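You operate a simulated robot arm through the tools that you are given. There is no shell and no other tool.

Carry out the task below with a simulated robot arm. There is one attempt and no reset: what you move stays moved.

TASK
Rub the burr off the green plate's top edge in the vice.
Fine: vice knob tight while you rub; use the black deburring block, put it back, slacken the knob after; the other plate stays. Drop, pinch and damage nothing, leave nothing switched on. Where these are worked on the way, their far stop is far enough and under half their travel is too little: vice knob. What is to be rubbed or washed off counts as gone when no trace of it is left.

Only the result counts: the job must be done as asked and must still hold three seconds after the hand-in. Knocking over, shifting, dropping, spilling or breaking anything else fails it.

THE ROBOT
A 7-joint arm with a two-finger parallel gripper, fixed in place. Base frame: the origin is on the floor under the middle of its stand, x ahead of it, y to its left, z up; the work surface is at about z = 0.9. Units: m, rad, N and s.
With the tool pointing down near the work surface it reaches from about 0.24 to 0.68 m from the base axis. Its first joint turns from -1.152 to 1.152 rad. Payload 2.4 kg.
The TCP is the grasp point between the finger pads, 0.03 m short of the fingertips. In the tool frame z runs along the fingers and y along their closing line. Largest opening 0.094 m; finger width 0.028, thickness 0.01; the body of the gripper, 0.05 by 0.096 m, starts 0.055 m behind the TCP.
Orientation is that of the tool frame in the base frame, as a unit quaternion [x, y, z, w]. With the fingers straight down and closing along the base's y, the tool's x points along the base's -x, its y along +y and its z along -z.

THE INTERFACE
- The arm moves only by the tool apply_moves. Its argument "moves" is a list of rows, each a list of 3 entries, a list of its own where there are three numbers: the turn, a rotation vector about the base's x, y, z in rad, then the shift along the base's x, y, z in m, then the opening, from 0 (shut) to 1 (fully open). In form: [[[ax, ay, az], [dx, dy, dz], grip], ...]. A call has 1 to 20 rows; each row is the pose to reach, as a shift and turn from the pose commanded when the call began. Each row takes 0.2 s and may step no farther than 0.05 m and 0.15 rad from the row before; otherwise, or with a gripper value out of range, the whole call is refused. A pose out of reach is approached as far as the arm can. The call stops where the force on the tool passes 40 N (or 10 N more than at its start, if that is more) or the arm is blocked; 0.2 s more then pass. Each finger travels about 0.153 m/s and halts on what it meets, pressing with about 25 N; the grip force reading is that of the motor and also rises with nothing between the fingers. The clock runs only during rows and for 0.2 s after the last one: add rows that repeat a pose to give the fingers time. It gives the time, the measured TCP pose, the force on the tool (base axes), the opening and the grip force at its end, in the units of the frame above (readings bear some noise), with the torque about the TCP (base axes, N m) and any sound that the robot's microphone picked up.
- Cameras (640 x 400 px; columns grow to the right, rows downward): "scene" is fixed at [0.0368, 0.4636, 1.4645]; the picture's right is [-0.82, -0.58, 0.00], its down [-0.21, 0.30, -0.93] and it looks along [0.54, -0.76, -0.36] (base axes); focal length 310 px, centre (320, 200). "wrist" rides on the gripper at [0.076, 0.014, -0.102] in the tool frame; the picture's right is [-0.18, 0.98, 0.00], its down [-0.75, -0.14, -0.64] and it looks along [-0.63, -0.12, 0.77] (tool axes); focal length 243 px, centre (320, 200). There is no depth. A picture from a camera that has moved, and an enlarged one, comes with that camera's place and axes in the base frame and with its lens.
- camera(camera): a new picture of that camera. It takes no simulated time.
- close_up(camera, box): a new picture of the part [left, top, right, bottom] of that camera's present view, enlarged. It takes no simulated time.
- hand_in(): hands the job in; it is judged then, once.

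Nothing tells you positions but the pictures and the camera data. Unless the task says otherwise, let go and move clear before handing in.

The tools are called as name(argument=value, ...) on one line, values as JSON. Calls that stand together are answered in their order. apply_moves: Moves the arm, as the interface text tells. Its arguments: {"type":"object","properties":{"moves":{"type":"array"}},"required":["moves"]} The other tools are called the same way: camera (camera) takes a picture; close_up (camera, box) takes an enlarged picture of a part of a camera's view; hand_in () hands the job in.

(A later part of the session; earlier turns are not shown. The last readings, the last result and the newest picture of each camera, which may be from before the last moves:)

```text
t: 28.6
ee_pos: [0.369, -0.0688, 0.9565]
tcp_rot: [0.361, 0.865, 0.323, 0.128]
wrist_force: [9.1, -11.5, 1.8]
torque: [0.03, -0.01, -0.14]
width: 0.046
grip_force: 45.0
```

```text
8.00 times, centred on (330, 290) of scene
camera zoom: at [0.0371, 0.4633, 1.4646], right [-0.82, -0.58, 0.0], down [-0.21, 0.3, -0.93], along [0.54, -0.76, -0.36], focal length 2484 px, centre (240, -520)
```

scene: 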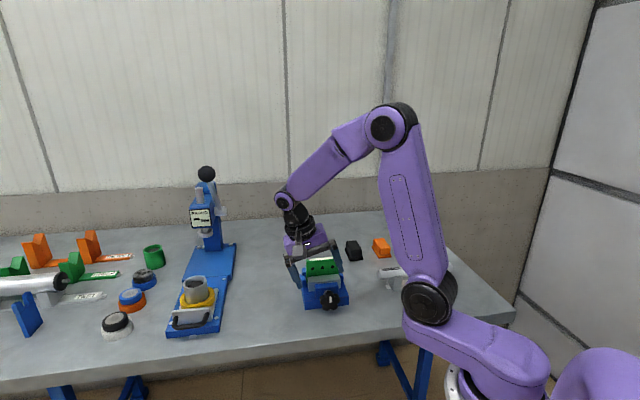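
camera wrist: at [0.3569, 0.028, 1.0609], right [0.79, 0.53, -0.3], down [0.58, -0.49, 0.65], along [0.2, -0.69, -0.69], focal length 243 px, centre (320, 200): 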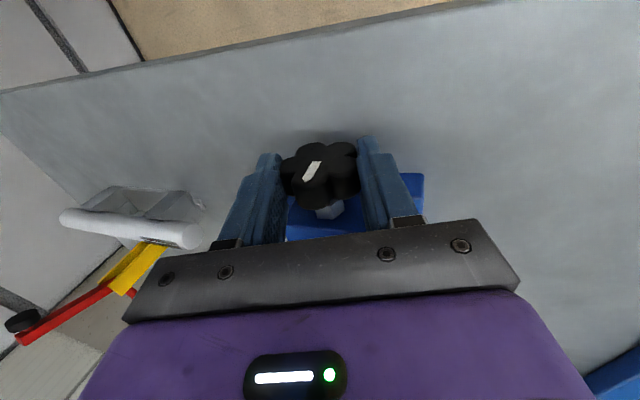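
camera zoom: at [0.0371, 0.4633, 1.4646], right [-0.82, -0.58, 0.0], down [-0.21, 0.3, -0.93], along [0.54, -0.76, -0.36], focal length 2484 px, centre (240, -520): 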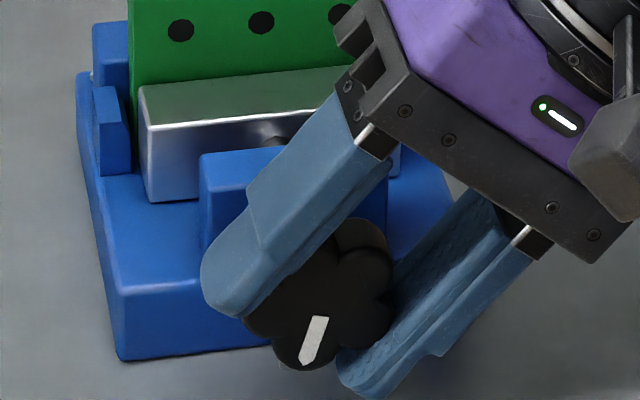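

Comparing views, the metal jaw has moved toward the plate, so clockwise is tightening. I regrip and continue.

apply_moves(moves=[[[0, 0, 0], [0, 0, 0], 0.6], [[0, 0, 0], [0, 0, 0], 0.62], [[0, 0, 0], [-0.0069, -0.0069, 0.0114], 0.62], [[0, 0, 0], [-0.0138, -0.0138, 0.0227], 0.8], [[-0.094, 0.094, 0], [-0.0108, -0.0108, 0.0259], 1], [[-0.188, 0.188, 0], [-0.0075, -0.0075, 0.0285], 1], [[-0.283, 0.283, 0], [-0.004, -0.004, 0.0305], 1], [[-0.377, 0.377, 0], [-0.0004, -0.0004, 0.0318], 1], [[-0.471, 0.471, 0], [0.0034, 0.0034, 0.0324], 1], [[-0.566, 0.566, 0], [0.0071, 0.0071, 0.0318], 1], [[-0.66, 0.66, 0], [0.0112, 0.0112, 0.0306], 1], [[-0.754, 0.754, 0], [0.0149, 0.0149, 0.0287], 0.8], [[-0.848, 0.848, 0], [0.0183, 0.0183, 0.0263], 0.7], [[-0.848, 0.848, 0], [0.0183, 0.0183, 0.0263], 0.7]])

close_up(camera="wrist", box=[240, 80, 410, 220])

close_up(camera="scene", box=[300, 265, 360, 315])

```text
t: 31.6
ee_pos: [0.3889, -0.0501, 0.9825]
tcp_rot: [0.375, 0.894, -0.224, -0.096]
wrist_force: [0.3, -0.3, 0.2]
torque: [-0.02, 0.03, -0.04]
width: 0.0658
grip_force: 0.1
```

```text
2.86 times, centred on (325, 150) of wrist
camera zoom: at [0.3778, 0.0486, 1.0674], right [0.75, 0.48, -0.46], down [0.66, -0.42, 0.63], along [0.11, -0.77, -0.62], focal length 693 px, centre (306, 343)
```

zoom: 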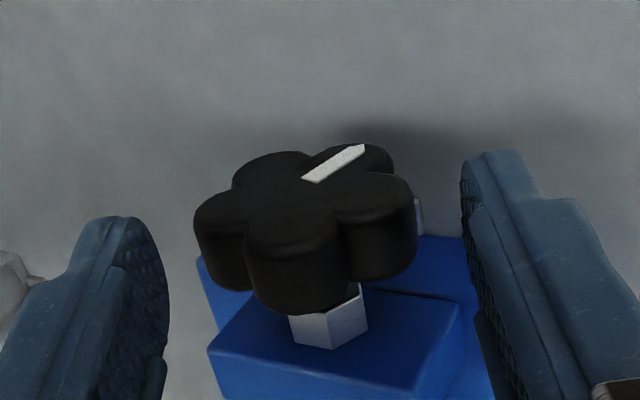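

```text
8.00 times, centred on (330, 290) of scene
camera zoom: at [0.0368, 0.4637, 1.4645], right [-0.82, -0.58, 0.0], down [-0.21, 0.3, -0.93], along [0.54, -0.76, -0.36], focal length 2484 px, centre (240, -520)
```

zoom: 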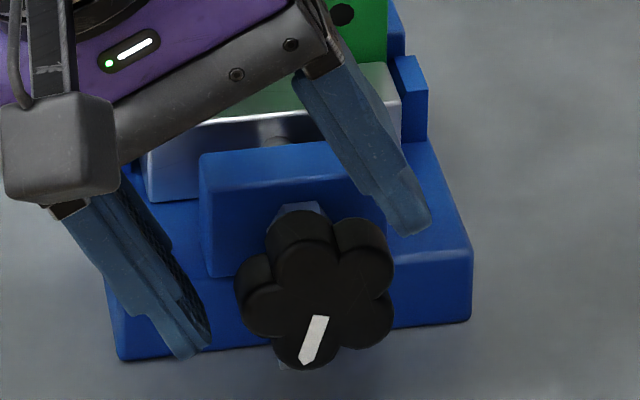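

apply_moves(moves=[[[0, 0, 0], [-0.0036, -0.0035, -0.009], 0.7], [[0, 0, 0], [-0.0072, -0.007, -0.018], 0.7], [[0, 0, 0], [-0.0108, -0.0105, -0.0267], 0.7], [[0, 0, 0], [-0.0108, -0.0105, -0.0267], 0.55], [[0, 0, 0], [-0.0108, -0.0105, -0.0267], 0.4], [[0, 0, 0], [-0.0108, -0.0105, -0.0267], 0.4], [[0.0849, -0.0849, 0], [-0.0116, -0.0113, -0.0262], 0.4], [[0.1697, -0.1697, 0], [-0.0124, -0.0121, -0.0258], 0.4], [[0.2546, -0.2546, 0], [-0.0132, -0.0129, -0.0256], 0.4], [[0.2546, -0.2546, 0], [-0.0132, -0.0129, -0.0256], 0.4]])

close_up(camera="scene", box=[300, 265, 360, 315])

```text
t: 33.7
ee_pos: [0.3749, -0.0624, 0.9576]
tcp_rot: [0.385, 0.921, -0.056, -0.026]
wrist_force: [-2.6, 2.6, 14.8]
torque: [-0.04, -0.02, 0.03]
width: 0.0472
grip_force: 44.9
stopped in row 10: the force on the tool passed its limit at 43 N (the readings are from after the stop); the commanded pose is now the measured one
```

```text
8.00 times, centred on (330, 290) of scene
camera zoom: at [0.0366, 0.4637, 1.4645], right [-0.82, -0.58, 0.0], down [-0.21, 0.3, -0.93], along [0.54, -0.76, -0.36], focal length 2484 px, centre (240, -520)
```

zoom: 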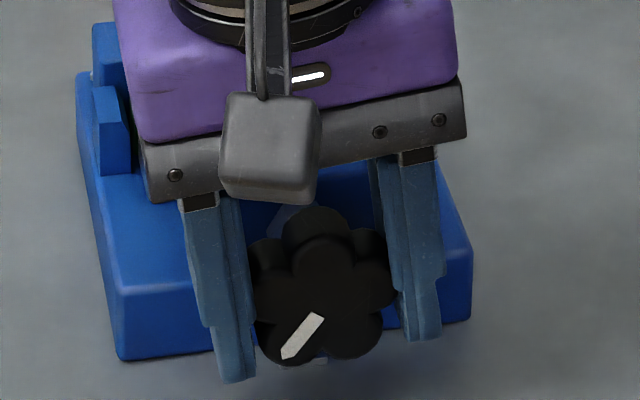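

The force limit tripped at about 215° of turn. I check whether this is the stop with a small further turn.

apply_moves(moves=[[[0.0283, -0.0283, 0], [-0.0003, -0.0003, 0], 0.4], [[0.0566, -0.0566, 0], [-0.0006, -0.0006, 0], 0.4]])

close_up(camera="scene", box=[300, 265, 360, 315])

```text
t: 34.3
ee_pos: [0.3745, -0.063, 0.9579]
tcp_rot: [0.386, 0.922, -0.02, -0.01]
wrist_force: [-6.3, 2.0, 31.8]
torque: [0.29, 0.36, 0.13]
width: 0.0469
grip_force: 45.3
```

```text
8.00 times, centred on (330, 290) of scene
camera zoom: at [0.0363, 0.4638, 1.4645], right [-0.82, -0.58, 0.0], down [-0.21, 0.3, -0.93], along [0.54, -0.76, -0.36], focal length 2484 px, centre (240, -520)
```

zoom: 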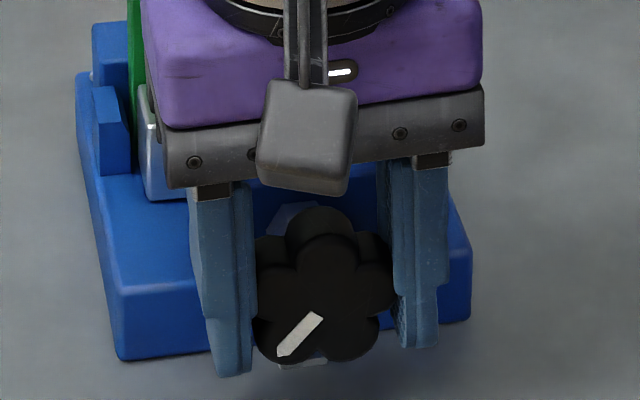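

It still turns (about 219°); the load is just vertical drag from the grip. I comply upward a little and continue.

apply_moves(moves=[[[0, 0, 0], [0, 0, 0.0015], 0.4], [[0.0849, -0.0849, 0], [-0.0008, -0.0008, 0.002], 0.4], [[0.1697, -0.1697, 0], [-0.0016, -0.0016, 0.002], 0.4], [[0.1697, -0.1697, 0], [-0.0016, -0.0016, 0.002], 0.4]])

close_up(camera="scene", box=[300, 265, 360, 315])

```text
t: 35.3
ee_pos: [0.3742, -0.0659, 0.961]
tcp_rot: [0.384, 0.918, 0.091, 0.035]
wrist_force: [1.4, 2.5, 15.5]
torque: [0.11, 0.03, -0.12]
width: 0.0443
grip_force: 44.9
```

```text
8.00 times, centred on (330, 290) of scene
camera zoom: at [0.0367, 0.4637, 1.4645], right [-0.82, -0.58, 0.0], down [-0.21, 0.3, -0.93], along [0.54, -0.76, -0.36], focal length 2484 px, centre (240, -520)
```

zoom: 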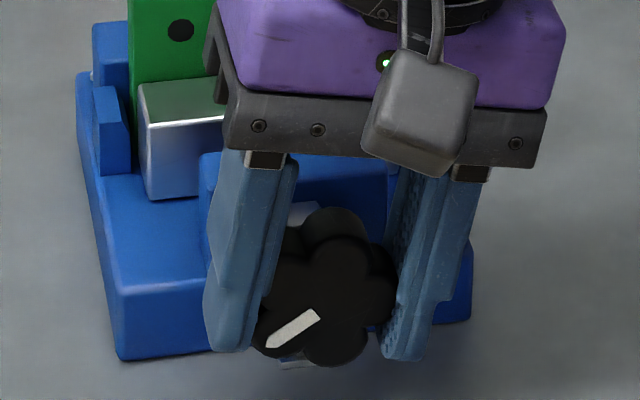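

apply_moves(moves=[[[0.0849, -0.0849, 0], [-0.0008, -0.0008, 0.0005], 0.4], [[0.1697, -0.1697, 0], [-0.0016, -0.0016, 0.0002], 0.4], [[0.2546, -0.2546, 0], [-0.0024, -0.0024, -0.0003], 0.4], [[0.2546, -0.2546, 0], [-0.0024, -0.0024, -0.0003], 0.4]])

close_up(camera="scene", box=[300, 265, 360, 315])

```text
t: 36.3
ee_pos: [0.3704, -0.0684, 0.9589]
tcp_rot: [0.372, 0.887, 0.254, 0.101]
wrist_force: [2.4, -12.8, -0.5]
torque: [-0.08, 0.01, 0.79]
width: 0.0443
grip_force: 44.4
```

```text
8.00 times, centred on (330, 290) of scene
camera zoom: at [0.0369, 0.4633, 1.4646], right [-0.82, -0.58, 0.0], down [-0.21, 0.3, -0.93], along [0.54, -0.76, -0.36], focal length 2484 px, centre (240, -520)
```

zoom: 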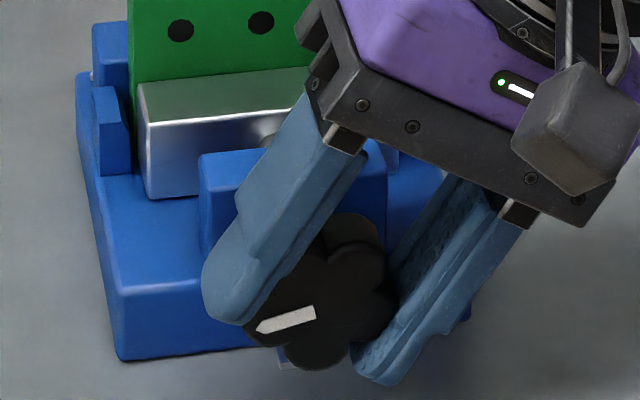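

apply_moves(moves=[[[0.0849, -0.0849, 0], [-0.0005, -0.0013, -0.0006], 0.4], [[0.12, -0.12, 0], [-0.0009, -0.0018, -0.001], 0.4], [[0.12, -0.12, 0], [-0.0009, -0.0018, -0.001], 0.4]])

close_up(camera="scene", box=[300, 265, 360, 315])

```text
t: 37.1
ee_pos: [0.3691, -0.0697, 0.9564]
tcp_rot: [0.361, 0.863, 0.328, 0.131]
wrist_force: [-8.9, -12.1, 0.2]
torque: [-0.47, -0.23, -0.09]
width: 0.0443
grip_force: 45.1
```

```text
8.00 times, centred on (330, 290) of scene
camera zoom: at [0.0365, 0.4633, 1.4646], right [-0.82, -0.58, 0.0], down [-0.21, 0.3, -0.93], along [0.54, -0.76, -0.36], focal length 2484 px, centre (240, -520)
```

zoom: 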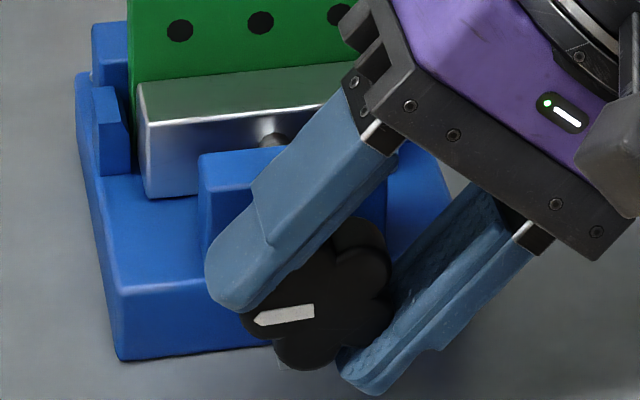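

Still turning (about 268°). I back off, swing round, and look at the jaw gap from the wrist camera before regripping.

apply_moves(moves=[[[0, 0, 0], [0, 0, 0], 0.6], [[0, 0, 0], [0, 0, 0], 0.62], [[0, 0, 0], [-0.0069, -0.0069, 0.0114], 0.62], [[0, 0, 0], [-0.0138, -0.0138, 0.0227], 0.8], [[-0.094, 0.094, 0], [-0.0108, -0.0108, 0.0259], 1], [[-0.188, 0.188, 0], [-0.0075, -0.0075, 0.0285], 1], [[-0.283, 0.283, 0], [-0.004, -0.004, 0.0305], 1], [[-0.377, 0.377, 0], [-0.0004, -0.0004, 0.0318], 1], [[-0.471, 0.471, 0], [0.0034, 0.0034, 0.0324], 1], [[-0.566, 0.566, 0], [0.0071, 0.0071, 0.0318], 1], [[-0.66, 0.66, 0], [0.0112, 0.0112, 0.0306], 1], [[-0.754, 0.754, 0], [0.0149, 0.0149, 0.0287], 0.8], [[-0.848, 0.848, 0], [0.0183, 0.0188, 0.0263], 0.7], [[-0.848, 0.848, 0], [0.0183, 0.0188, 0.0263], 0.7]])

camera(camera="wrist")

close_up(camera="scene", box=[300, 265, 360, 315])

close_up(camera="wrist", box=[240, 80, 410, 220])

```text
t: 40.1
ee_pos: [0.3883, -0.05, 0.9847]
tcp_rot: [0.376, 0.896, -0.217, -0.091]
wrist_force: [0.4, -0.9, 0.4]
torque: [-0.02, 0.03, 0.01]
width: 0.0659
grip_force: 0.1
```

```text
taken
camera wrist: at [0.3779, 0.0469, 1.0696], right [0.75, 0.48, -0.45], down [0.65, -0.42, 0.64], along [0.12, -0.77, -0.63], focal length 243 px, centre (320, 200)
```

wrist: 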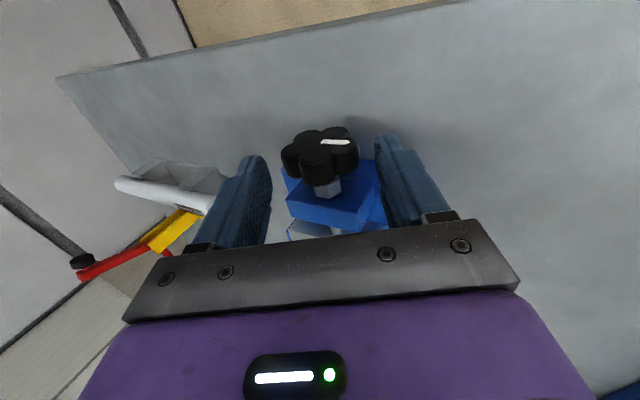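

```text
8.00 times, centred on (330, 290) of scene
camera zoom: at [0.0368, 0.4637, 1.4645], right [-0.82, -0.58, 0.0], down [-0.21, 0.3, -0.93], along [0.54, -0.76, -0.36], focal length 2484 px, centre (240, -520)
```

zoom: 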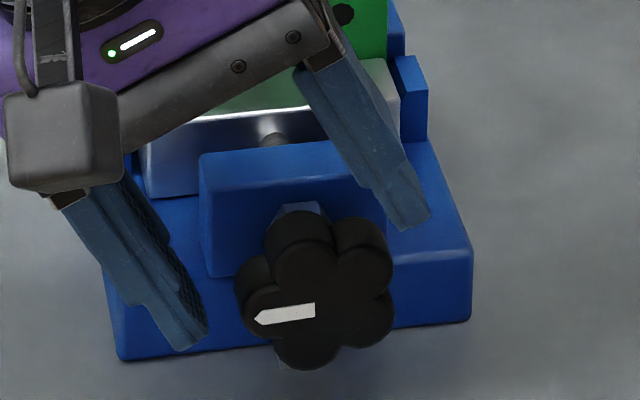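

```text
2.86 times, centred on (325, 150) of wrist
camera zoom: at [0.3779, 0.0469, 1.0696], right [0.75, 0.48, -0.45], down [0.65, -0.42, 0.64], along [0.12, -0.77, -0.63], focal length 693 px, centre (306, 343)
```

zoom: 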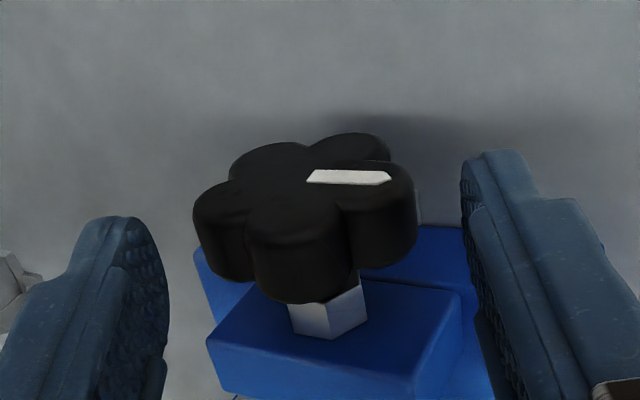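

apply_moves(moves=[[[0, 0, 0], [-0.0035, -0.0035, -0.0095], 0.7], [[0, 0, 0], [-0.007, -0.007, -0.019], 0.7], [[0, 0, 0], [-0.0104, -0.0105, -0.0283], 0.7], [[0, 0, 0], [-0.0104, -0.0105, -0.0283], 0.55], [[0, 0, 0], [-0.0104, -0.0105, -0.0283], 0.4], [[0, 0, 0], [-0.0104, -0.0105, -0.0283], 0.4], [[0.0849, -0.0849, 0], [-0.0113, -0.0114, -0.0275], 0.4], [[0.1697, -0.1697, 0], [-0.0122, -0.0123, -0.0268], 0.4], [[0.1697, -0.1697, 0], [-0.0122, -0.0123, -0.0268], 0.4]])

close_up(camera="scene", box=[300, 265, 360, 315])

```text
t: 42.0
ee_pos: [0.378, -0.0624, 0.9598]
tcp_rot: [0.382, 0.916, -0.109, -0.046]
wrist_force: [-2.9, 4.6, 12.3]
torque: [-0.3, 0.54, 0.39]
width: 0.0445
grip_force: 44.8
stopped in row 9: the force on the tool passed its limit at 44 N (the readings are from after the stop); the commanded pose is now the measured one
```

```text
8.00 times, centred on (330, 290) of scene
camera zoom: at [0.0366, 0.4638, 1.4645], right [-0.82, -0.58, 0.0], down [-0.21, 0.3, -0.93], along [0.54, -0.76, -0.36], focal length 2484 px, centre (240, -520)
```

zoom: 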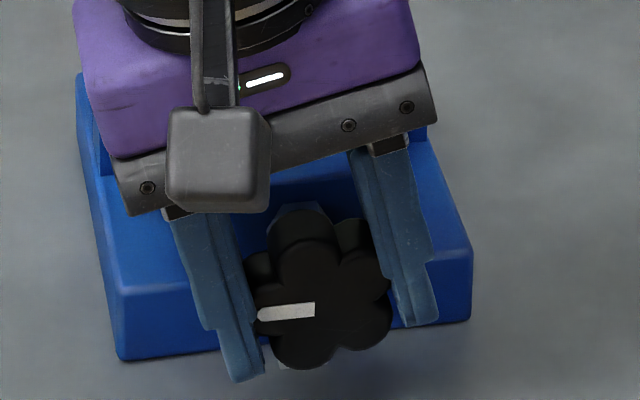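

The mark stayed at about 270° while the tool turned, and the torque about the knob axis is now clearly resisting (-0.6 N m), so this looks like the stop. I confirm with a small extra nudge.

apply_moves(moves=[[[0.0283, -0.0283, 0], [-0.0003, -0.0003, 0.0002], 0.4], [[0.0424, -0.0424, 0], [-0.0005, -0.0005, 0.0003], 0.4]])

close_up(camera="scene", box=[300, 265, 360, 315])

close_up(camera="wrist", box=[240, 80, 410, 220])

```text
t: 42.6
ee_pos: [0.3769, -0.0622, 0.9607]
tcp_rot: [0.385, 0.919, -0.082, -0.034]
wrist_force: [-2.8, 0.9, 14.8]
torque: [-1.11, 0.93, 0.5]
width: 0.045
grip_force: 45.0
```

```text
8.00 times, centred on (330, 290) of scene
camera zoom: at [0.0366, 0.4637, 1.4645], right [-0.82, -0.58, 0.0], down [-0.21, 0.3, -0.93], along [0.54, -0.76, -0.36], focal length 2484 px, centre (240, -520)
```

zoom: 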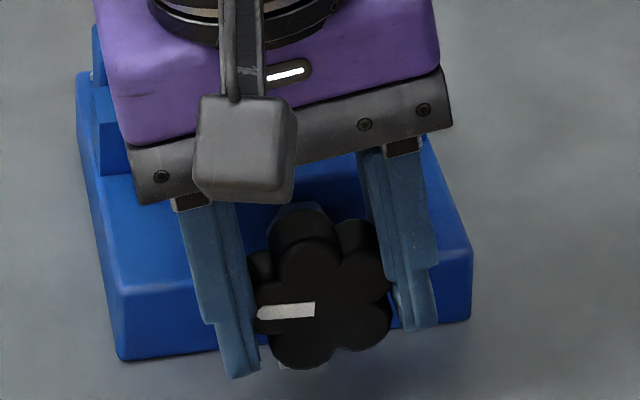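

```text
2.86 times, centred on (325, 150) of wrist
camera zoom: at [0.3458, 0.0156, 1.0591], right [0.82, 0.55, -0.17], down [0.51, -0.55, 0.66], along [0.26, -0.63, -0.73], focal length 693 px, centre (306, 343)
```

zoom: 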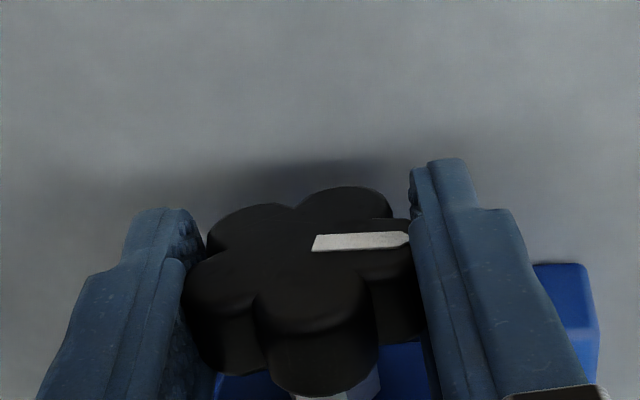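

The knob is firmly at its stop (-1.4 N m with no motion). I release and rise clear, then check the vice.

apply_moves(moves=[[[0, 0, 0], [0, 0, 0], 0.55], [[0, 0, 0], [0, 0, 0], 0.65], [[0, 0, 0], [0, 0, 0], 0.75], [[0, 0, 0], [0.0025, 0.0025, 0.02], 0.8], [[0, 0, 0], [0.005, 0.005, 0.04], 1], [[0, 0, 0], [0.009, 0.009, 0.07], 1], [[0.06, -0.06, 0], [0.0, 0.01, 0.11], 1], [[0.127, -0.127, 0], [-0.03, 0.02, 0.15], 1], [[0.127, -0.127, 0], [-0.05, 0.03, 0.19], 1], [[0.127, -0.127, 0], [-0.05, 0.03, 0.19], 1]])

camera(camera="wrist")

close_up(camera="scene", box=[300, 255, 360, 315])

```text
refused: row 8 steps farther than a row can; nothing moved
```

```text
taken
camera wrist: at [0.3458, 0.0156, 1.0591], right [0.82, 0.55, -0.17], down [0.51, -0.55, 0.66], along [0.26, -0.63, -0.73], focal length 243 px, centre (320, 200)
```

wrist: 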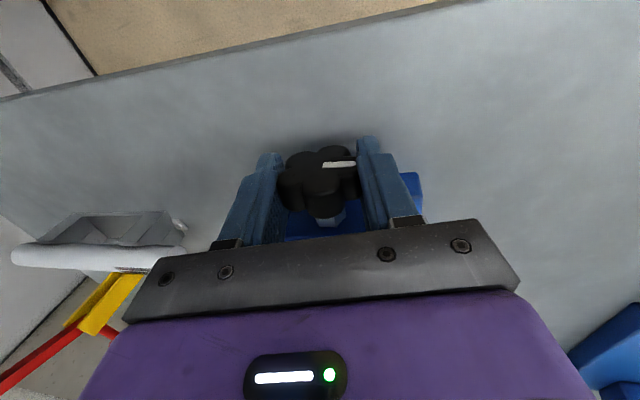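

```text
6.67 times, centred on (330, 285) of scene
camera zoom: at [0.0366, 0.4637, 1.4645], right [-0.82, -0.58, 0.0], down [-0.21, 0.3, -0.93], along [0.54, -0.76, -0.36], focal length 2070 px, centre (253, -367)
```

zoom: 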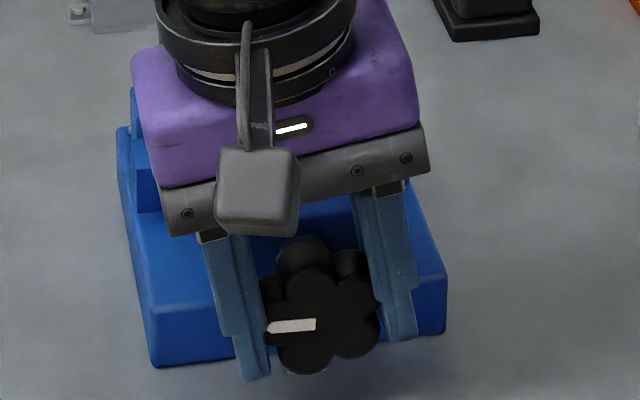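

One row stepped too far, so nothing moved. I retry with smaller steps.

apply_moves(moves=[[[0, 0, 0], [0, 0, 0], 0.55], [[0, 0, 0], [0, 0, 0], 0.65], [[0, 0, 0], [0, 0, 0], 0.75], [[0, 0, 0], [0.0025, 0.0025, 0.02], 0.8], [[0, 0, 0], [0.005, 0.005, 0.04], 1], [[0, 0, 0], [0.009, 0.009, 0.07], 1], [[0.06, -0.06, 0], [0.0, 0.01, 0.11], 1], [[0.127, -0.127, 0], [-0.02, 0.018, 0.145], 1], [[0.127, -0.127, 0], [-0.04, 0.026, 0.18], 1], [[0.127, -0.127, 0], [-0.05, 0.03, 0.19], 1]])

camera(camera="wrist")

close_up(camera="scene", box=[300, 255, 360, 315])

```text
t: 44.8
ee_pos: [0.3271, -0.0313, 1.1516]
tcp_rot: [0.386, 0.922, 0.001, -0.001]
wrist_force: [0.0, -0.7, 0.9]
torque: [0.02, -0.01, 0.01]
width: 0.094
grip_force: 0.0
```

```text
taken
camera wrist: at [0.2825, 0.0344, 1.2544], right [0.83, 0.56, 0.0], down [0.43, -0.64, 0.64], along [0.36, -0.53, -0.77], focal length 243 px, centre (320, 200)
```

wrist: 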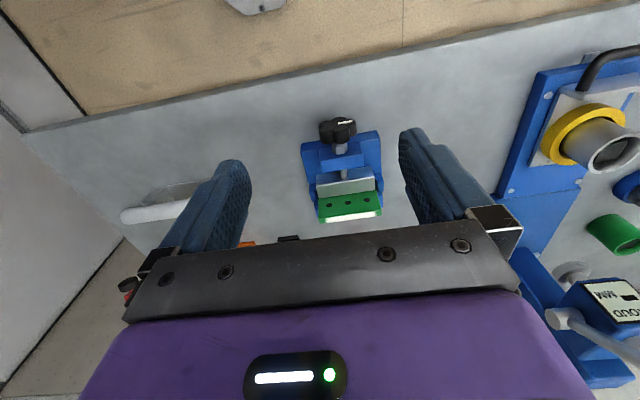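

```text
6.67 times, centred on (330, 285) of scene
camera zoom: at [0.0368, 0.4636, 1.4645], right [-0.82, -0.58, 0.0], down [-0.21, 0.3, -0.93], along [0.54, -0.76, -0.36], focal length 2070 px, centre (253, -367)
```

zoom: 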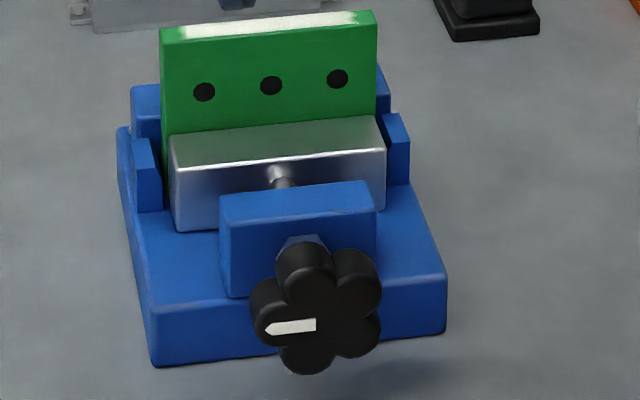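

close_up(camera="wrist", box=[285, 110, 400, 230])

close_up(camera="scene", box=[335, 230, 405, 275])

```text
3.33 times, centred on (342, 170) of wrist
camera zoom: at [0.2825, 0.0344, 1.2544], right [0.83, 0.56, 0.0], down [0.43, -0.64, 0.64], along [0.36, -0.53, -0.77], focal length 809 px, centre (245, 300)
```

zoom: 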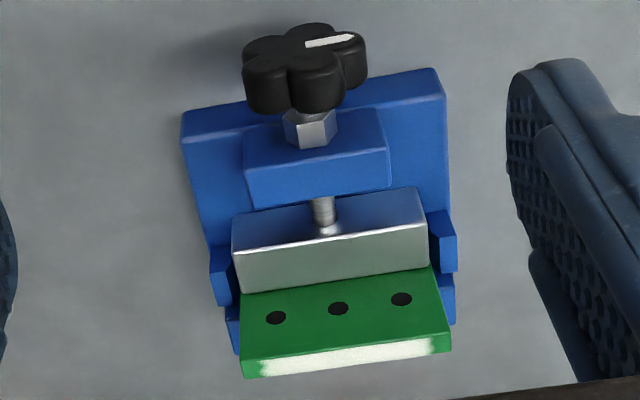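

```text
8.89 times, centred on (370, 252) of scene
camera zoom: at [0.0368, 0.4636, 1.4645], right [-0.82, -0.58, 0.0], down [-0.21, 0.3, -0.93], along [0.54, -0.76, -0.36], focal length 2760 px, centre (-124, -267)
```

zoom: 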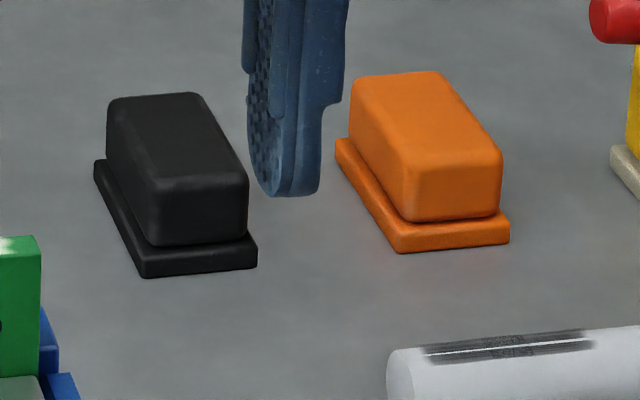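

The jaw is pressed on the plate and the knob is tight. Next I go over the black block to see its exact position and orientation.

apply_moves(moves=[[[0, 0, 0], [0.013, -0.04, 0], 1], [[0, 0, 0], [0.027, -0.08, 0], 1], [[0, 0, 0], [0.04, -0.12, -0.005], 1], [[0, 0, 0], [0.053, -0.16, -0.015], 1], [[0, 0, 0], [0.067, -0.2, -0.025], 1], [[0, 0, 0], [0.08, -0.235, -0.04], 1], [[0, 0, 0], [0.093, -0.269, -0.05], 1], [[0, 0, 0], [0.093, -0.269, -0.05], 1]])

camera(camera="wrist")

camera(camera="scene")

```text
t: 46.6
ee_pos: [0.4208, -0.3037, 1.0981]
tcp_rot: [0.386, 0.922, 0.001, 0.0]
wrist_force: [-0.2, -0.1, -0.4]
torque: [0.01, 0.0, 0.01]
width: 0.0944
grip_force: 0.0
```

```text
taken
camera wrist: at [0.3759, -0.2379, 1.2015], right [0.83, 0.56, 0.0], down [0.43, -0.64, 0.64], along [0.36, -0.53, -0.77], focal length 243 px, centre (320, 200)
```

wrist: 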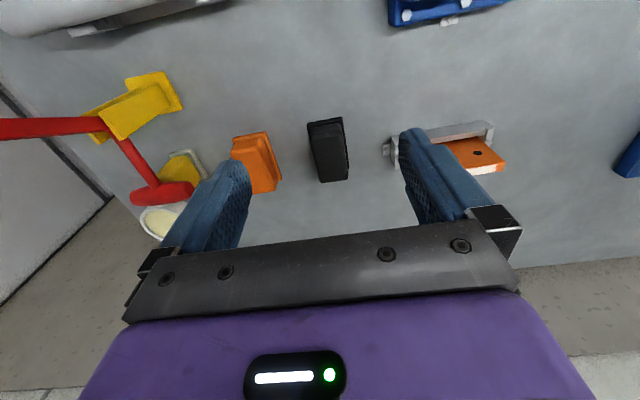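

```text
taken
```

scene: 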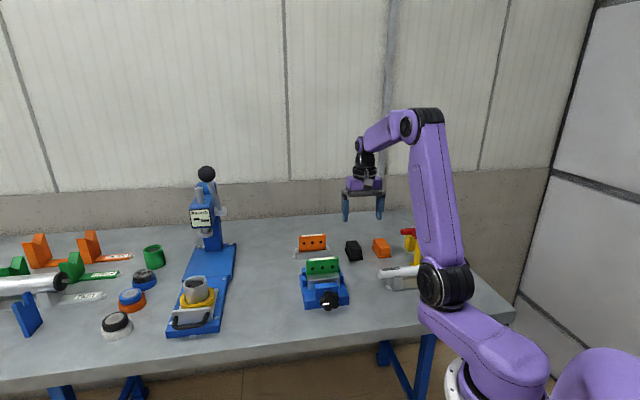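

close_up(camera="wrist", box=[280, 100, 380, 200])

```text
4.00 times, centred on (330, 150) of wrist
camera zoom: at [0.3759, -0.2379, 1.2015], right [0.83, 0.56, 0.0], down [0.43, -0.64, 0.64], along [0.36, -0.53, -0.77], focal length 970 px, centre (280, 400)
```

zoom: 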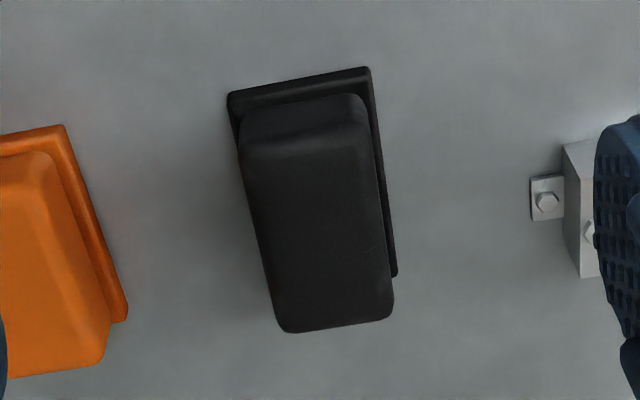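

The black block lies with its long side along (0.7, -0.7), centred near (0.474, -0.359), with a body about 36 mm wide above a flange and its top near z 0.938. I position above it with a moderate opening.

apply_moves(moves=[[[0, 0, 0], [0.018, -0.018, -0.02], 0.9], [[0, 0, 0], [0.036, -0.037, -0.045], 0.8], [[0, 0, 0], [0.0535, -0.0555, -0.07], 0.75], [[0, 0, 0], [0.0535, -0.0555, -0.07], 0.75]])

camera(camera="wrist")

close_up(camera="scene", box=[310, 210, 410, 280])

```text
t: 47.6
ee_pos: [0.475, -0.3593, 1.0306]
tcp_rot: [0.385, 0.923, 0.001, -0.001]
wrist_force: [0.1, -0.2, -0.7]
torque: [0.01, 0.02, 0.03]
width: 0.0706
grip_force: 0.1
```

```text
taken
camera wrist: at [0.4308, -0.2935, 1.134], right [0.83, 0.56, 0.0], down [0.43, -0.64, 0.64], along [0.36, -0.53, -0.77], focal length 243 px, centre (320, 200)
```

wrist: 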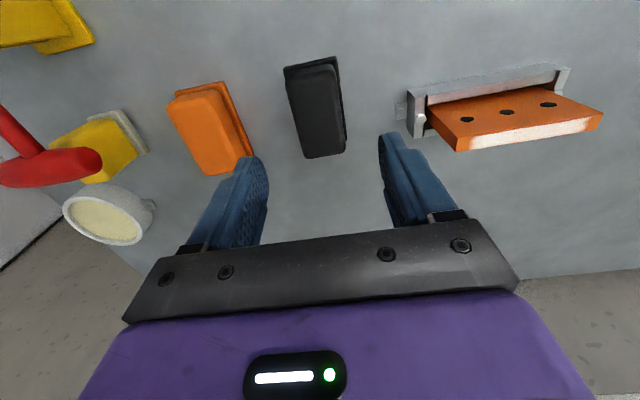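

```text
5.71 times, centred on (360, 245) of scene
camera zoom: at [0.0369, 0.4636, 1.4645], right [-0.82, -0.58, 0.0], down [-0.21, 0.3, -0.93], along [0.54, -0.76, -0.36], focal length 1774 px, centre (91, -57)
```

zoom: 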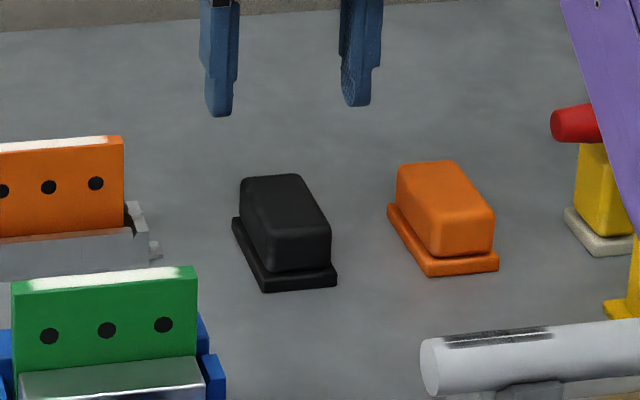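

The block is centred under the tool. I descend to grip its body just above the flange.

apply_moves(moves=[[[0, 0, 0], [-0.0003, 0, -0.025], 0.75], [[0, 0, 0], [-0.0007, 0, -0.05], 0.75], [[0, 0, 0], [-0.001, 0, -0.07], 0.75], [[0, 0, 0], [-0.001, 0, -0.0865], 0.75], [[0, 0, 0], [-0.001, 0, -0.0865], 0.75]])

camera(camera="wrist")

close_up(camera="scene", box=[310, 210, 410, 280])

```text
t: 48.8
ee_pos: [0.4718, -0.3572, 0.9426]
tcp_rot: [0.386, 0.923, 0.001, -0.001]
wrist_force: [-0.2, -1.0, -0.1]
torque: [0.01, -0.03, 0.02]
width: 0.0704
grip_force: 0.1
```

```text
taken
camera wrist: at [0.4279, -0.2914, 1.0459], right [0.83, 0.56, 0.0], down [0.43, -0.64, 0.64], along [0.36, -0.53, -0.77], focal length 243 px, centre (320, 200)
```

wrist: 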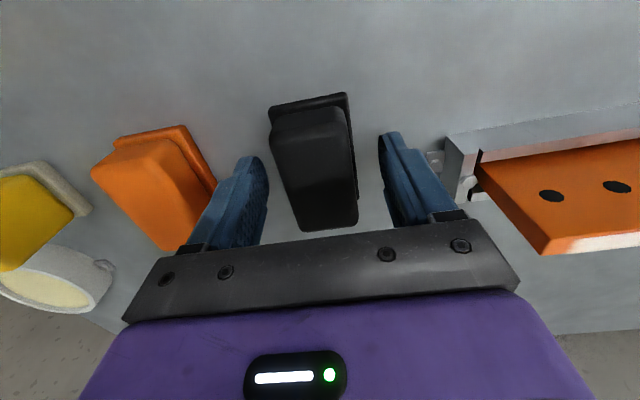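

```text
5.71 times, centred on (360, 245) of scene
camera zoom: at [0.0368, 0.4636, 1.4645], right [-0.82, -0.58, 0.0], down [-0.21, 0.3, -0.93], along [0.54, -0.76, -0.36], focal length 1774 px, centre (91, -57)
```

zoom: 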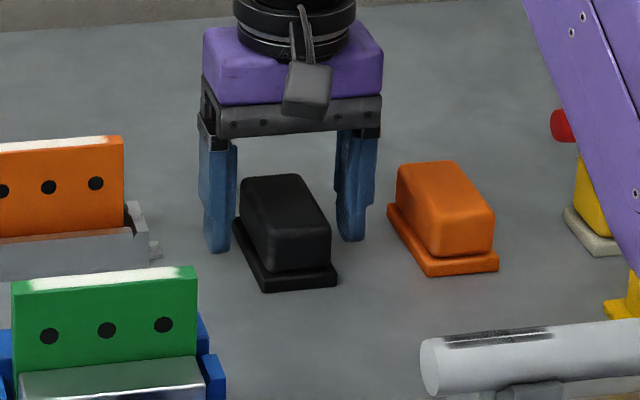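

apply_moves(moves=[[[0, 0, 0], [0, 0, 0], 0.6], [[0, 0, 0], [0, 0, 0], 0.48], [[0, 0, 0], [0, 0, 0], 0.4], [[0, 0, 0], [0, 0, 0], 0.3], [[0, 0, 0], [0, 0, 0], 0.3]])

camera(camera="wrist")

close_up(camera="scene", box=[310, 210, 410, 280])

```text
t: 50.0
ee_pos: [0.4732, -0.3572, 0.945]
tcp_rot: [0.386, 0.922, 0.0, 0.001]
wrist_force: [0.0, 0.1, 22.6]
torque: [0.29, 0.11, 0.02]
width: 0.0395
grip_force: 24.8
```

```text
taken
camera wrist: at [0.4281, -0.2916, 1.0474], right [0.83, 0.56, 0.0], down [0.43, -0.64, 0.64], along [0.36, -0.53, -0.77], focal length 243 px, centre (320, 200)
```

wrist: 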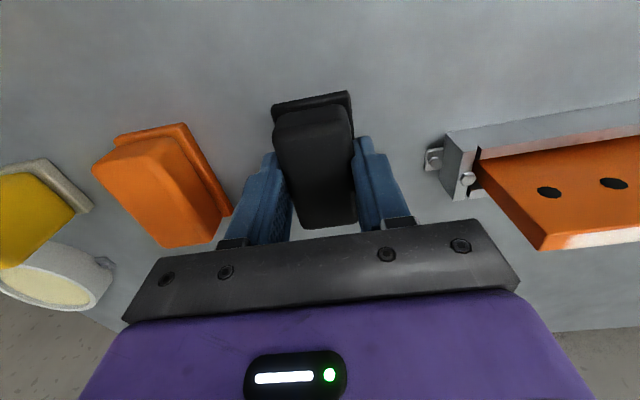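

```text
5.71 times, centred on (360, 245) of scene
camera zoom: at [0.0365, 0.4639, 1.4644], right [-0.82, -0.58, 0.0], down [-0.21, 0.3, -0.93], along [0.54, -0.76, -0.36], focal length 1774 px, centre (91, -57)
```

zoom: 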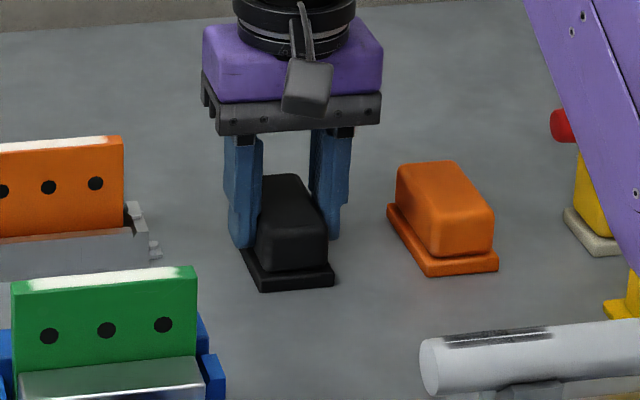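

The fingertips seem to ride on the flange fillet (22 N upward). I reopen, rise 4 mm and regrip cleanly.

apply_moves(moves=[[[0, 0, 0], [0, 0, 0], 0.5], [[0, 0, 0], [0, 0, 0.004], 0.52], [[0, 0, 0], [0, 0, 0.004], 0.52], [[0, 0, 0], [0, 0, 0.004], 0.42], [[0, 0, 0], [0, 0, 0.004], 0.3], [[0, 0, 0], [0, 0, 0.004], 0.3]])

close_up(camera="scene", box=[330, 225, 390, 270])

```text
t: 51.4
ee_pos: [0.4728, -0.3555, 0.9469]
tcp_rot: [0.386, 0.922, 0.001, 0.0]
wrist_force: [-0.7, 0.6, 0.1]
torque: [-0.02, 0.02, -0.03]
width: 0.0396
grip_force: 25.0
```

```text
8.89 times, centred on (360, 248) of scene
camera zoom: at [0.0369, 0.4636, 1.4645], right [-0.82, -0.58, 0.0], down [-0.21, 0.3, -0.93], along [0.54, -0.76, -0.36], focal length 2760 px, centre (-36, -222)
```

zoom: 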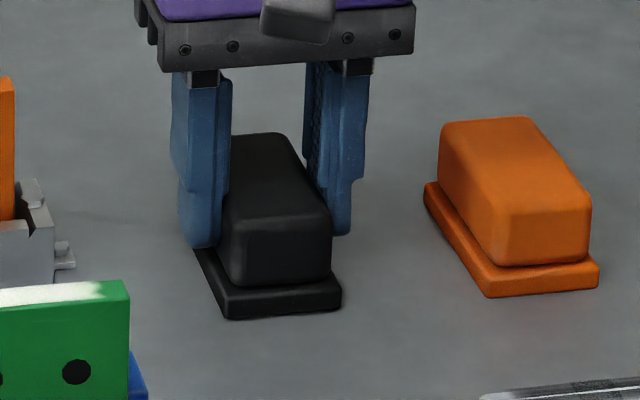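

The block is gripped cleanly with no residual force. I lift it straight up.

apply_moves(moves=[[[0, 0, 0], [0, 0, 0.01], 0.3], [[0, 0, 0], [0, 0, 0.03], 0.3], [[0, 0, 0], [0, 0, 0.06], 0.3], [[0, 0, 0], [0, 0, 0.1], 0.3], [[0, 0, 0], [0, 0, 0.14], 0.3], [[0, 0, 0], [0, 0, 0.17], 0.3], [[0, 0, 0], [0, 0, 0.17], 0.3]])

camera(camera="scene")

camera(camera="wrist")

```text
t: 53.0
ee_pos: [0.4724, -0.3571, 1.1172]
tcp_rot: [0.386, 0.923, 0.001, 0.0]
wrist_force: [0.6, 0.2, -0.3]
torque: [-0.02, -0.02, -0.01]
width: 0.0396
grip_force: 24.9
```

```text
taken
```

scene: 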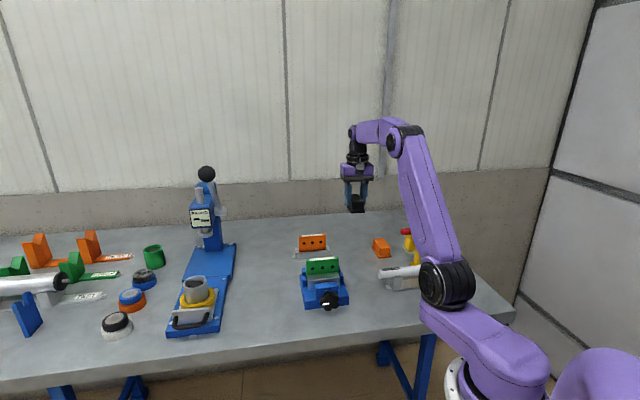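

```text
taken
camera wrist: at [0.4293, -0.2913, 1.2216], right [0.83, 0.56, 0.0], down [0.43, -0.64, 0.64], along [0.36, -0.53, -0.77], focal length 243 px, centre (320, 200)
```

wrist: 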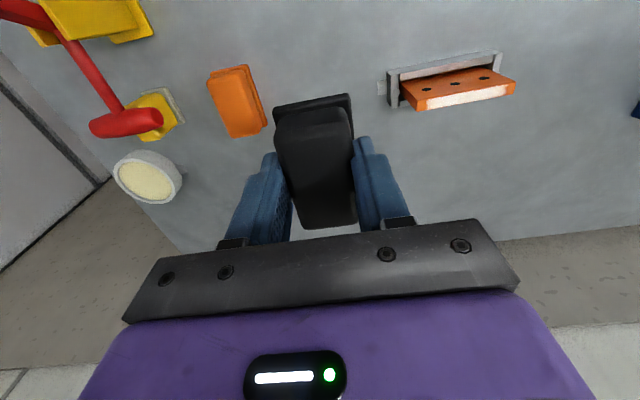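

The block is held firmly. I carry it over the green plate at a safe height.

apply_moves(moves=[[[0, 0, 0], [-0.003, 0.043, 0], 0.3], [[0, 0, 0], [-0.006, 0.086, 0], 0.3], [[0, 0, 0], [-0.009, 0.129, 0], 0.3], [[0, 0, 0], [-0.012, 0.172, 0], 0.3], [[0, 0, 0], [-0.0154, 0.213, 0], 0.3], [[0, 0, 0], [-0.0154, 0.213, -0.03], 0.3], [[0, 0, 0], [-0.0154, 0.213, -0.05], 0.3], [[0, 0, 0], [-0.0154, 0.213, -0.05], 0.3]])

camera(camera="wrist")

close_up(camera="scene", box=[280, 230, 370, 320])

```text
t: 54.8
ee_pos: [0.4586, -0.1409, 1.067]
tcp_rot: [0.386, 0.923, 0.001, 0.0]
wrist_force: [0.1, -0.4, -1.2]
torque: [0.0, -0.01, 0.04]
width: 0.0393
grip_force: 25.1
```

```text
taken
camera wrist: at [0.4144, -0.0762, 1.1708], right [0.83, 0.56, 0.0], down [0.43, -0.64, 0.64], along [0.36, -0.53, -0.77], focal length 243 px, centre (320, 200)
```

wrist: 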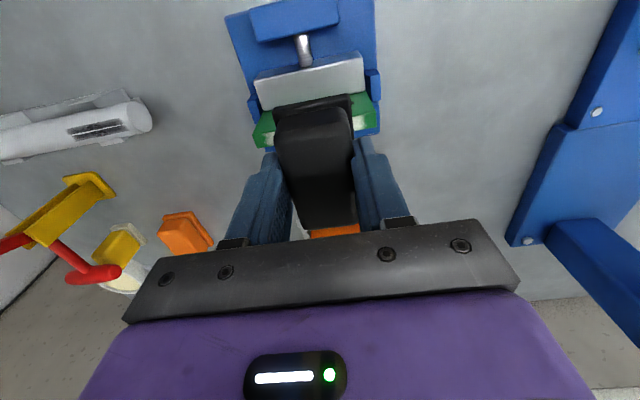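

```text
4.44 times, centred on (325, 275) of scene
camera zoom: at [0.0369, 0.4636, 1.4645], right [-0.82, -0.58, 0.0], down [-0.21, 0.3, -0.93], along [0.54, -0.76, -0.36], focal length 1380 px, centre (298, -133)
```

zoom: 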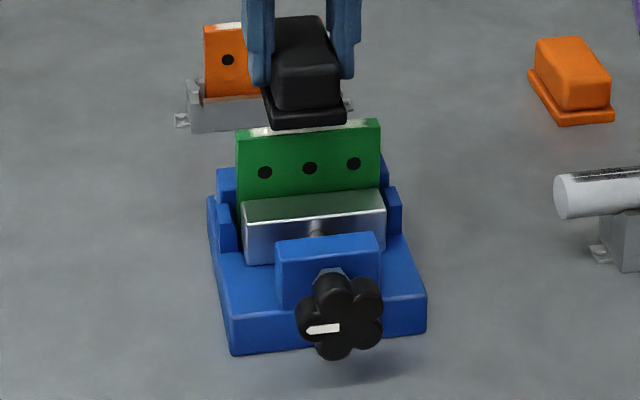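

The block hovers over the plate's edge. I descend in small steps to find contact.

apply_moves(moves=[[[0, 0, 0], [0, 0, -0.004], 0.3], [[0, 0, 0], [0, 0, -0.008], 0.3], [[0, 0, 0], [0, 0, -0.01], 0.3], [[0, 0, 0], [0, 0, -0.012], 0.3]])

```text
t: 55.8
ee_pos: [0.4575, -0.1443, 1.0551]
tcp_rot: [0.385, 0.923, 0.001, -0.001]
wrist_force: [0.1, -0.6, -1.2]
torque: [0.0, -0.01, -0.02]
width: 0.0393
grip_force: 24.7
```

Still free of contact at z 1.055. I continue down in small steps.

apply_moves(moves=[[[0, 0, 0], [0, 0, -0.002], 0.3], [[0, 0, 0], [0, 0, -0.004], 0.3]])

close_up(camera="scene", box=[290, 235, 360, 295])

```text
t: 56.4
ee_pos: [0.457, -0.1444, 1.0516]
tcp_rot: [0.386, 0.923, 0.002, -0.001]
wrist_force: [0.0, 0.2, -0.3]
torque: [0.02, 0.02, 0.0]
width: 0.039
grip_force: 25.4
```

```text
6.67 times, centred on (325, 265) of scene
camera zoom: at [0.0369, 0.4636, 1.4645], right [-0.82, -0.58, 0.0], down [-0.21, 0.3, -0.93], along [0.54, -0.76, -0.36], focal length 2070 px, centre (287, -233)
```

zoom: 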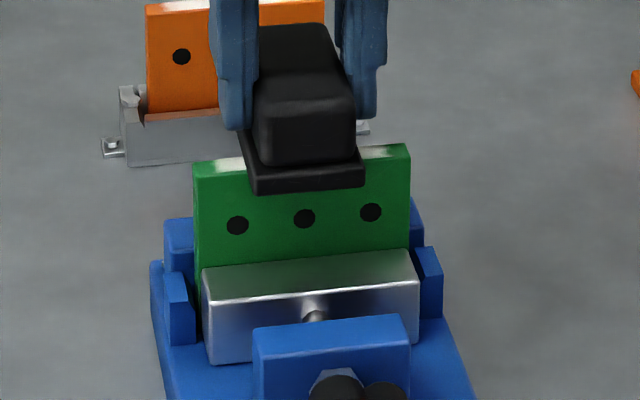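

apply_moves(moves=[[[0, 0, 0], [0, 0, -0.0015], 0.3], [[0, 0, 0], [0, 0, -0.003], 0.3]])

```text
t: 57.0
ee_pos: [0.459, -0.1448, 1.0498]
tcp_rot: [0.386, 0.923, 0.001, 0.002]
wrist_force: [-2.0, 0.3, 23.9]
torque: [0.12, 0.3, -0.01]
width: 0.0394
grip_force: 25.2
```

Contact at about z 1.049 with 24 N; the torque shows the plate about 12 mm forward of the tool axis. I ease the pressure and centre the block over the plate, then rub along it.

apply_moves(moves=[[[0, 0, 0], [-0.002, 0.002, 0.001], 0.3], [[0, 0, 0], [-0.005, 0.005, 0.001], 0.3], [[0, 0, 0], [-0.0085, 0.0085, 0.001], 0.3], [[0, 0, 0], [-0.0085, 0.0085, 0.001], 0.3]])

```text
t: 58.0
ee_pos: [0.4495, -0.1374, 1.0498]
tcp_rot: [0.387, 0.922, 0.002, 0.001]
wrist_force: [4.7, -6.1, 21.6]
torque: [-0.39, -0.29, 0.01]
width: 0.0393
grip_force: 24.5
```

Pressure is about 20 N with the block centred on the edge. I start sliding along the plate.

apply_moves(moves=[[[0, 0, 0], [0.005, 0.005, 0.0005], 0.3], [[0, 0, 0], [0.011, 0.011, 0.0005], 0.3], [[0, 0, 0], [0.018, 0.018, 0.0005], 0.3], [[0, 0, 0], [0.025, 0.025, 0.0005], 0.3], [[0, 0, 0], [0.018, 0.018, 0.0005], 0.3], [[0, 0, 0], [0.009, 0.009, 0.0005], 0.3], [[0, 0, 0], [0, 0, 0.0005], 0.3]])

close_up(camera="scene", box=[290, 235, 360, 295])

```text
t: 59.6
ee_pos: [0.4484, -0.1351, 1.0494]
tcp_rot: [0.386, 0.923, 0.001, -0.001]
wrist_force: [-0.7, 0.3, 0.9]
torque: [-0.02, 0.02, -0.03]
width: 0.0394
grip_force: 25.2
```

```text
6.67 times, centred on (325, 265) of scene
camera zoom: at [0.0368, 0.4637, 1.4645], right [-0.82, -0.58, 0.0], down [-0.21, 0.3, -0.93], along [0.54, -0.76, -0.36], focal length 2070 px, centre (287, -233)
```

zoom: 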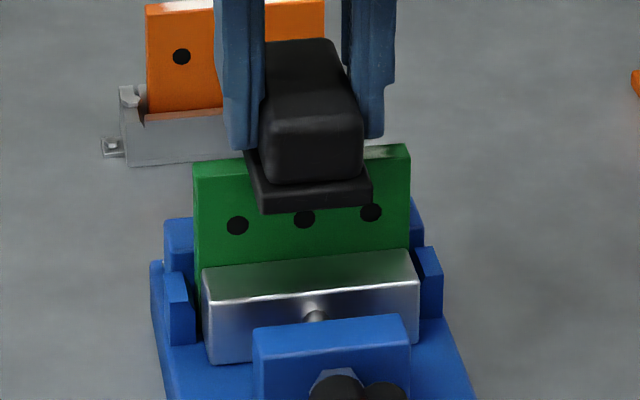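

The viewer-left half already looks clean. I press down slightly and rub the other half.

apply_moves(moves=[[[0, 0, 0], [0, 0, -0.001], 0.3], [[0, 0, 0], [-0.006, -0.006, -0.001], 0.3], [[0, 0, 0], [-0.013, -0.013, -0.001], 0.3], [[0, 0, 0], [-0.02, -0.02, -0.001], 0.3], [[0, 0, 0], [-0.027, -0.027, -0.001], 0.3], [[0, 0, 0], [-0.02, -0.02, -0.001], 0.3], [[0, 0, 0], [-0.012, -0.012, -0.001], 0.3], [[0, 0, 0], [-0.004, -0.004, -0.001], 0.3]])

close_up(camera="scene", box=[290, 235, 360, 295])

camera(camera="wrist")

```text
t: 61.4
ee_pos: [0.4447, -0.1418, 1.05]
tcp_rot: [0.388, 0.922, 0.0, 0.0]
wrist_force: [-7.6, -9.9, 34.8]
torque: [-0.61, 0.21, -0.05]
width: 0.0392
grip_force: 25.0
```

```text
6.67 times, centred on (325, 265) of scene
camera zoom: at [0.0361, 0.4635, 1.4646], right [-0.82, -0.58, 0.0], down [-0.21, 0.3, -0.93], along [0.54, -0.76, -0.36], focal length 2070 px, centre (287, -233)
```

zoom: 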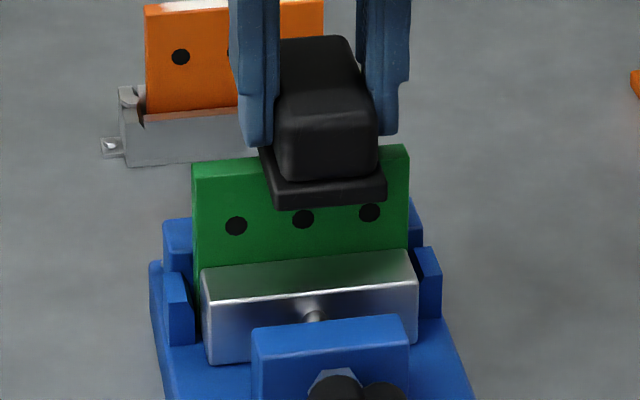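

```text
taken
camera wrist: at [0.4002, -0.0756, 1.1524], right [0.83, 0.56, 0.0], down [0.43, -0.64, 0.64], along [0.36, -0.53, -0.77], focal length 243 px, centre (320, 200)
```

wrist: 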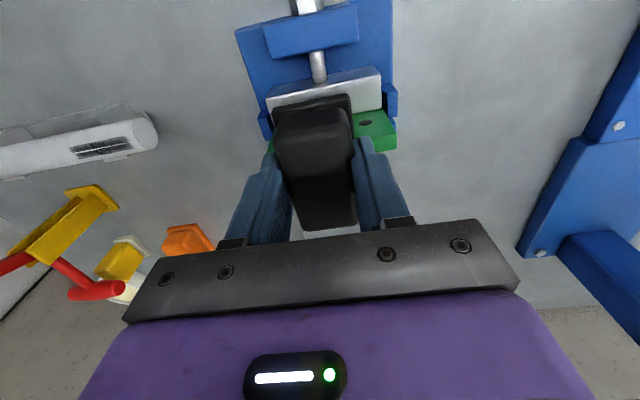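

The pressure rose to 35 N, so I ease it slightly and make one more full pass over the length.

apply_moves(moves=[[[0, 0, 0], [0, 0, 0.0008], 0.3], [[0, 0, 0], [0.007, 0.007, 0.0008], 0.3], [[0, 0, 0], [0.015, 0.015, 0.0006], 0.3], [[0, 0, 0], [0.022, 0.022, 0.0004], 0.3], [[0, 0, 0], [0.029, 0.029, 0.0004], 0.3], [[0, 0, 0], [0.022, 0.022, 0.0004], 0.3], [[0, 0, 0], [0.013, 0.013, 0.0006], 0.3], [[0, 0, 0], [0.004, 0.004, 0.0006], 0.3]])

close_up(camera="scene", box=[290, 235, 360, 295])

```text
t: 63.2
ee_pos: [0.4478, -0.135, 1.0503]
tcp_rot: [0.386, 0.923, 0.002, -0.001]
wrist_force: [1.7, 1.7, 7.1]
torque: [0.03, -0.09, 0.06]
width: 0.0395
grip_force: 24.4
```

```text
6.67 times, centred on (325, 265) of scene
camera zoom: at [0.0368, 0.4638, 1.4645], right [-0.82, -0.58, 0.0], down [-0.21, 0.3, -0.93], along [0.54, -0.76, -0.36], focal length 2070 px, centre (287, -233)
```

zoom: 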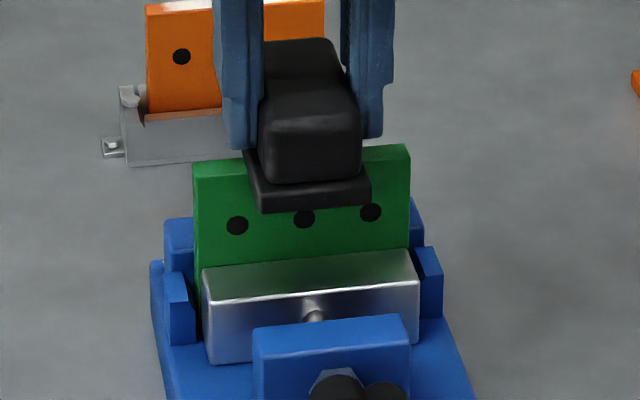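

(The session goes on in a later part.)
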